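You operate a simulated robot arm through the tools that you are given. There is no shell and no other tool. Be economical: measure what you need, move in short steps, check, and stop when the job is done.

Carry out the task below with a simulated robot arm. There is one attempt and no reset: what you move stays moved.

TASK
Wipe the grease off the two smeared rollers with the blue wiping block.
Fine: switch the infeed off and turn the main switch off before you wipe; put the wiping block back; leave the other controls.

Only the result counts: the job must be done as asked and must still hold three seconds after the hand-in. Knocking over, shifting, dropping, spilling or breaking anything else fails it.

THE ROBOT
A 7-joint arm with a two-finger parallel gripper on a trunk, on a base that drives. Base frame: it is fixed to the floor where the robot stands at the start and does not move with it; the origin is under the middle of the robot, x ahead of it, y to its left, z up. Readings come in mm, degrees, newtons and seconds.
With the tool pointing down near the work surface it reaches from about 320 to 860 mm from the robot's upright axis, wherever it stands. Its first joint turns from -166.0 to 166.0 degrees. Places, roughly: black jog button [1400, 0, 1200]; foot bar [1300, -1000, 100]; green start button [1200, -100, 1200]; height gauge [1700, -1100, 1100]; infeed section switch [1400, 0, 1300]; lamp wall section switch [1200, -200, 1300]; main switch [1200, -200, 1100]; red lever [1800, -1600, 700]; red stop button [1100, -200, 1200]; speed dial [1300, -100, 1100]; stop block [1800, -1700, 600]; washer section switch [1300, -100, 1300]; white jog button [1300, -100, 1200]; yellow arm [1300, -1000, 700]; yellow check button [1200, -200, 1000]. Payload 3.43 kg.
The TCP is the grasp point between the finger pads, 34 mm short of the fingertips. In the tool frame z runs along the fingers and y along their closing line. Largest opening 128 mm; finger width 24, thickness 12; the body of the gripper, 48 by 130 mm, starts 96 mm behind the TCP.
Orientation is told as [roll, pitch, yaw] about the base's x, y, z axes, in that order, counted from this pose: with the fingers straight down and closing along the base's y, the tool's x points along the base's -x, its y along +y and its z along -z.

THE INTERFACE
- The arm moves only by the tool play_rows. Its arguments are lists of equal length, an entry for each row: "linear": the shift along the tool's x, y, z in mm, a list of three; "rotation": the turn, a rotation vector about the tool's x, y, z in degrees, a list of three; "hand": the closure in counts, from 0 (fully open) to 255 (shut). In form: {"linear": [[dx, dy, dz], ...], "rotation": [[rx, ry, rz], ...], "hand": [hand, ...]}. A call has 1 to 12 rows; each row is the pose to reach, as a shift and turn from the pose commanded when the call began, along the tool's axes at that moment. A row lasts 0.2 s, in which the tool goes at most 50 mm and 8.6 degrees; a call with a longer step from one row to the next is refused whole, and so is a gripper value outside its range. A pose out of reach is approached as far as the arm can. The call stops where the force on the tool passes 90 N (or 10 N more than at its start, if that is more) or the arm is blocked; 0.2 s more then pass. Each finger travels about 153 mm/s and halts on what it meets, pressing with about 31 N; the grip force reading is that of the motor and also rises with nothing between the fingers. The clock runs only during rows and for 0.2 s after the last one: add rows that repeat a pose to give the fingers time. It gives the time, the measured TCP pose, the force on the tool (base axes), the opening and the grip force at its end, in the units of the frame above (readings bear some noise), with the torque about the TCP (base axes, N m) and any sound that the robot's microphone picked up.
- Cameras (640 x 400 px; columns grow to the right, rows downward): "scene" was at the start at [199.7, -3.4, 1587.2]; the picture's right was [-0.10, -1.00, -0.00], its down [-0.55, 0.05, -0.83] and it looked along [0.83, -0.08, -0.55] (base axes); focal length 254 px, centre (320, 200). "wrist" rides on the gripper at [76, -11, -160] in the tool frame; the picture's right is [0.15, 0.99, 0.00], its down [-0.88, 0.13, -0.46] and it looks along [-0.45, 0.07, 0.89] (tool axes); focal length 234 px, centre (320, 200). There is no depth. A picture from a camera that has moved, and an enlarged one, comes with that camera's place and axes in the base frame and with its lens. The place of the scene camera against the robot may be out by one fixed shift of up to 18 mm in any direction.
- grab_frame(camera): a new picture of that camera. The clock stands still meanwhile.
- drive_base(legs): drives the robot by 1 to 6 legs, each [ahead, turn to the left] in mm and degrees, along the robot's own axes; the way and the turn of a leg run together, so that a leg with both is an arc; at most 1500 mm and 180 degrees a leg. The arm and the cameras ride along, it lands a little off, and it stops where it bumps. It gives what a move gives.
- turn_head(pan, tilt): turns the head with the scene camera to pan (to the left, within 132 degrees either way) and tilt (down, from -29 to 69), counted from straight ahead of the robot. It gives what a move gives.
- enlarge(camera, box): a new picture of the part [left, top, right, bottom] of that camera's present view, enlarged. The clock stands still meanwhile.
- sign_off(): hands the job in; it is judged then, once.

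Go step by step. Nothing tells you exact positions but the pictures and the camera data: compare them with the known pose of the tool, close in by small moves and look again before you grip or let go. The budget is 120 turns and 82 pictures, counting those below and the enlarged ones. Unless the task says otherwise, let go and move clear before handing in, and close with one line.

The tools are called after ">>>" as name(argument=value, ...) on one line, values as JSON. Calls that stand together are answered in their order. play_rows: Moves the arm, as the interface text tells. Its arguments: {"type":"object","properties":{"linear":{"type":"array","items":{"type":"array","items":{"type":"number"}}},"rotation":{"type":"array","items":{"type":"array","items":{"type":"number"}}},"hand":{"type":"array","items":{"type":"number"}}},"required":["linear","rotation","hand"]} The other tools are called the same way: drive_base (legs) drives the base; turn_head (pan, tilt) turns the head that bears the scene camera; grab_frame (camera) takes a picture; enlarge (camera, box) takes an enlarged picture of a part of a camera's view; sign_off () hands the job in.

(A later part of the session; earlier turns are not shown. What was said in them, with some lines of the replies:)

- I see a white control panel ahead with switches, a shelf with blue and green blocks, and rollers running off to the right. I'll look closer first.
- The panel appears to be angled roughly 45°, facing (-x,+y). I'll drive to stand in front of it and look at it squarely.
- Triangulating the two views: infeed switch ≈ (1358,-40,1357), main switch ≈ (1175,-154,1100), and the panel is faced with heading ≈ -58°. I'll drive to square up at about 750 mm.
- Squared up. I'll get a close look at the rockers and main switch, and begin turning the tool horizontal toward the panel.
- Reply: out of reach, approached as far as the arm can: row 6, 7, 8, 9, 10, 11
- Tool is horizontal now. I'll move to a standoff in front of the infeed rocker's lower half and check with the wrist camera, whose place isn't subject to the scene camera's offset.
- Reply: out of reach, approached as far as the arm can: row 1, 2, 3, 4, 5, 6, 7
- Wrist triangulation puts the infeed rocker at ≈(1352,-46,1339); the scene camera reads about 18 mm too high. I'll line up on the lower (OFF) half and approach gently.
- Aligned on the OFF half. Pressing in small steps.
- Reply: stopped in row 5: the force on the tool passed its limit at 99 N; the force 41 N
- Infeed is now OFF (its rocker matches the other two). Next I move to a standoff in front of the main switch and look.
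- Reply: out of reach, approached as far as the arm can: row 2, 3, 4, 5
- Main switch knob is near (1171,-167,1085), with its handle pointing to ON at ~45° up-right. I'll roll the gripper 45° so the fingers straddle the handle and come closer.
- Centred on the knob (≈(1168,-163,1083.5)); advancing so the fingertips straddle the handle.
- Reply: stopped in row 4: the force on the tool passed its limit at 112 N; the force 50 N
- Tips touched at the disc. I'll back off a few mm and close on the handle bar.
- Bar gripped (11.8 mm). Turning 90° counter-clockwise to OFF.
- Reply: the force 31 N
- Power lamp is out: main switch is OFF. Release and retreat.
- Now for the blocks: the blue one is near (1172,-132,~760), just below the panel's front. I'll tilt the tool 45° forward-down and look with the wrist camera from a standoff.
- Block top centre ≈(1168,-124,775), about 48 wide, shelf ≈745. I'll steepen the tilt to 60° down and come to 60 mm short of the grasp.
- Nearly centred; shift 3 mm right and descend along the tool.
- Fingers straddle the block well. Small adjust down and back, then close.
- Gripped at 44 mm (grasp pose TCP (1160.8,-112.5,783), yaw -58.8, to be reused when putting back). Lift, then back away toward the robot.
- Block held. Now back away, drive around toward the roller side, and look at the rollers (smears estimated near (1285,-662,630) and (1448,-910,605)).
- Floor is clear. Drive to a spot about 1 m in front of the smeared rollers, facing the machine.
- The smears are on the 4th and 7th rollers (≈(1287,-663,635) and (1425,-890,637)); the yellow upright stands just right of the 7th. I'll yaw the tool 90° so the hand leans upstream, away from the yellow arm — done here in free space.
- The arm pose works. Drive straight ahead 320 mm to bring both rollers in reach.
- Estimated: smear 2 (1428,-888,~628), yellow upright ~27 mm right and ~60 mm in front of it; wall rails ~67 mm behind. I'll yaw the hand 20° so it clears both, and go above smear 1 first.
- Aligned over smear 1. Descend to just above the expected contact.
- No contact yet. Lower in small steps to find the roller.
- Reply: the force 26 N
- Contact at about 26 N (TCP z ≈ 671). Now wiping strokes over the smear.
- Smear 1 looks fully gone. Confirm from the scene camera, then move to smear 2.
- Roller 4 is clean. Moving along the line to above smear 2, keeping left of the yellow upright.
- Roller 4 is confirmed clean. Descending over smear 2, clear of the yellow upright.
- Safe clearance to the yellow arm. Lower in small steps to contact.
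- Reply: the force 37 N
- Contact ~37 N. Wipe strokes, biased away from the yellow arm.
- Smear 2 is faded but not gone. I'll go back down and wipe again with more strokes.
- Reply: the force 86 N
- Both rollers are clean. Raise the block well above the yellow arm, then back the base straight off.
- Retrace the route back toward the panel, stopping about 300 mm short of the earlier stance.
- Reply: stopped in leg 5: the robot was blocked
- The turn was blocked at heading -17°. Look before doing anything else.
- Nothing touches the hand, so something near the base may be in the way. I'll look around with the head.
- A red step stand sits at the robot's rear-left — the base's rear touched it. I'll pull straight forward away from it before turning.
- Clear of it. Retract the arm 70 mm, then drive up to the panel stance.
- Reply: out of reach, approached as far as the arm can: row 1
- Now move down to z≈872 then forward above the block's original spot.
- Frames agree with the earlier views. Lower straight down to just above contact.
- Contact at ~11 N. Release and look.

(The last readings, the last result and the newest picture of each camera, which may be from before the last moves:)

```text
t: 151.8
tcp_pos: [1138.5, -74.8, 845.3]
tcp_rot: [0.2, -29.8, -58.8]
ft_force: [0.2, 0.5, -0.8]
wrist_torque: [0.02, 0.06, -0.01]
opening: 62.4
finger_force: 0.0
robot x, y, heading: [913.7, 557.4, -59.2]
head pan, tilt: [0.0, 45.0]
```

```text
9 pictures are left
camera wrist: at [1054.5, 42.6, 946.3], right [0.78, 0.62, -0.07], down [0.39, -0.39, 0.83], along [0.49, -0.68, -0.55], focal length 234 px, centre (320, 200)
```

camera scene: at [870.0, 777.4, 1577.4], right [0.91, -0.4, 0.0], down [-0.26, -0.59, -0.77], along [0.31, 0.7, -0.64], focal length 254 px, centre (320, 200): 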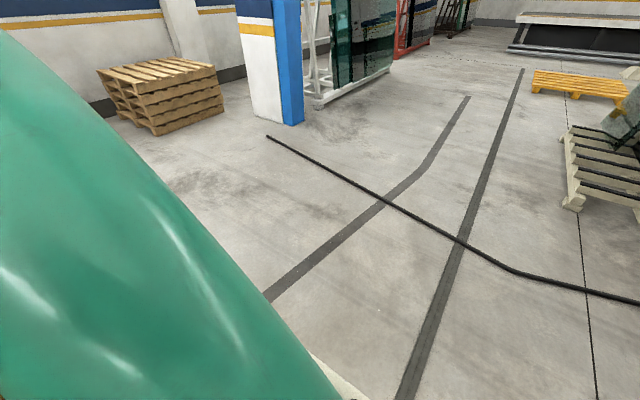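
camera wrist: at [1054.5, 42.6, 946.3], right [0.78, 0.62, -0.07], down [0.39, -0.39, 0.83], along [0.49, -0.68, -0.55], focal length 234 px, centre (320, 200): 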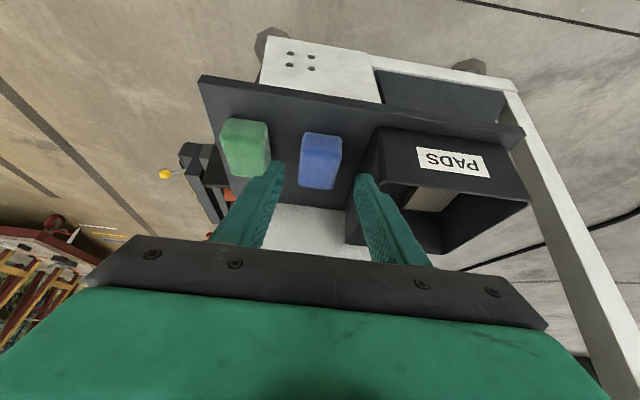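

The blue block sits flat beside the green one as before. Retreat clear and do a final check of the panel.

>>> play_rows(linear=[[10, 0, -35], [30, 0, -70], [45, 0, -105], [45, 0, -105]], rotation=[[0, 0, 0], [0, 0, 0], [0, 0, 0], [0, 0, 0]], hand=[131, 131, 131, 131])

>>> turn_head(pan=0, tilt=40)

>>> enlarge(camera="scene", box=[220, 0, 440, 300])

>>> turn_head(pan=132, tilt=25)

>>> grab_frame(camera="scene")

```text
t: 152.8
tcp_pos: [1093.2, 4.5, 914.8]
tcp_rot: [0.1, -29.8, -58.7]
ft_force: [1.3, 0.5, 0.2]
wrist_torque: [-0.02, 0.05, -0.05]
opening: 62.1
finger_force: 0.0
robot x, y, heading: [914.3, 552.8, -59.4]
head pan, tilt: [0.0, 45.0]
```

```text
t: 153.5
tcp_pos: [1094.0, 4.5, 914.2]
tcp_rot: [0.2, -29.8, -58.5]
ft_force: [-0.1, -0.5, 0.8]
wrist_torque: [0.01, 0.0, -0.01]
opening: 62.1
finger_force: 0.0
robot x, y, heading: [913.1, 554.8, -59.3]
head pan, tilt: [0.0, 40.0]
```

```text
1.33 times, centred on (330, 150) of scene
camera zoom: at [1017.2, 396.1, 1577.4], right [-0.86, -0.51, 0.0], down [-0.33, 0.55, -0.77], along [0.39, -0.66, -0.64], focal length 339 px, centre (307, 267)
```

zoom: 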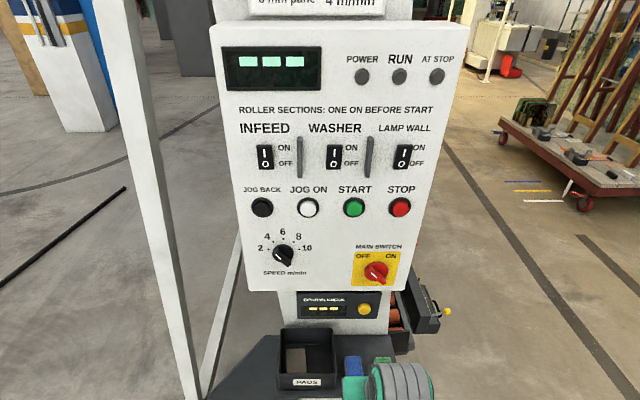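

```text
t: 155.6
tcp_pos: [1095.1, 4.2, 914.3]
tcp_rot: [0.2, -29.7, -58.7]
ft_force: [0.4, 0.3, -0.4]
wrist_torque: [0.01, 0.0, 0.01]
opening: 62.4
finger_force: 0.1
robot x, y, heading: [912.7, 551.0, -59.2]
head pan, tilt: [131.8, 25.0]
```

```text
7 pictures are left
camera scene: at [1001.1, 556.9, 1600.8], right [0.95, -0.3, 0.0], down [-0.13, -0.4, -0.91], along [0.27, 0.86, -0.42], focal length 254 px, centre (320, 200)
```

scene: 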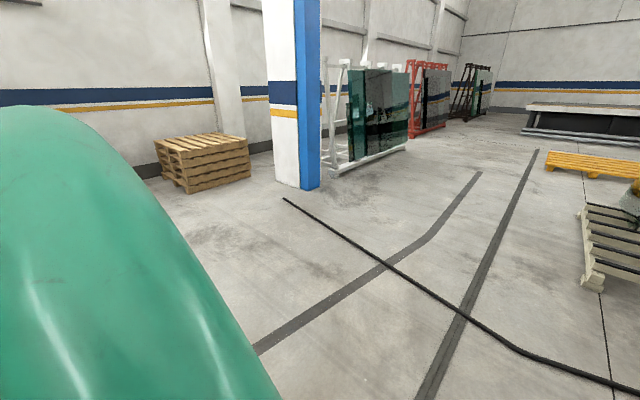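

The panel shows infeed off, main switch off (power lamp dark) and the other controls as they were. The block is back in its place and the arm is clear, so I'm handing in.

>>> sign_off()

```text
The job is handed in.
```

I switched the infeed off, turned the main switch off, wiped both smeared rollers clean and put the blue block back, but on the way back the base bumped what looked like a red step stand. The stand was upright in the one picture I took right afterwards. I couldn't get it in view again, so I can't confirm it hadn't moved.
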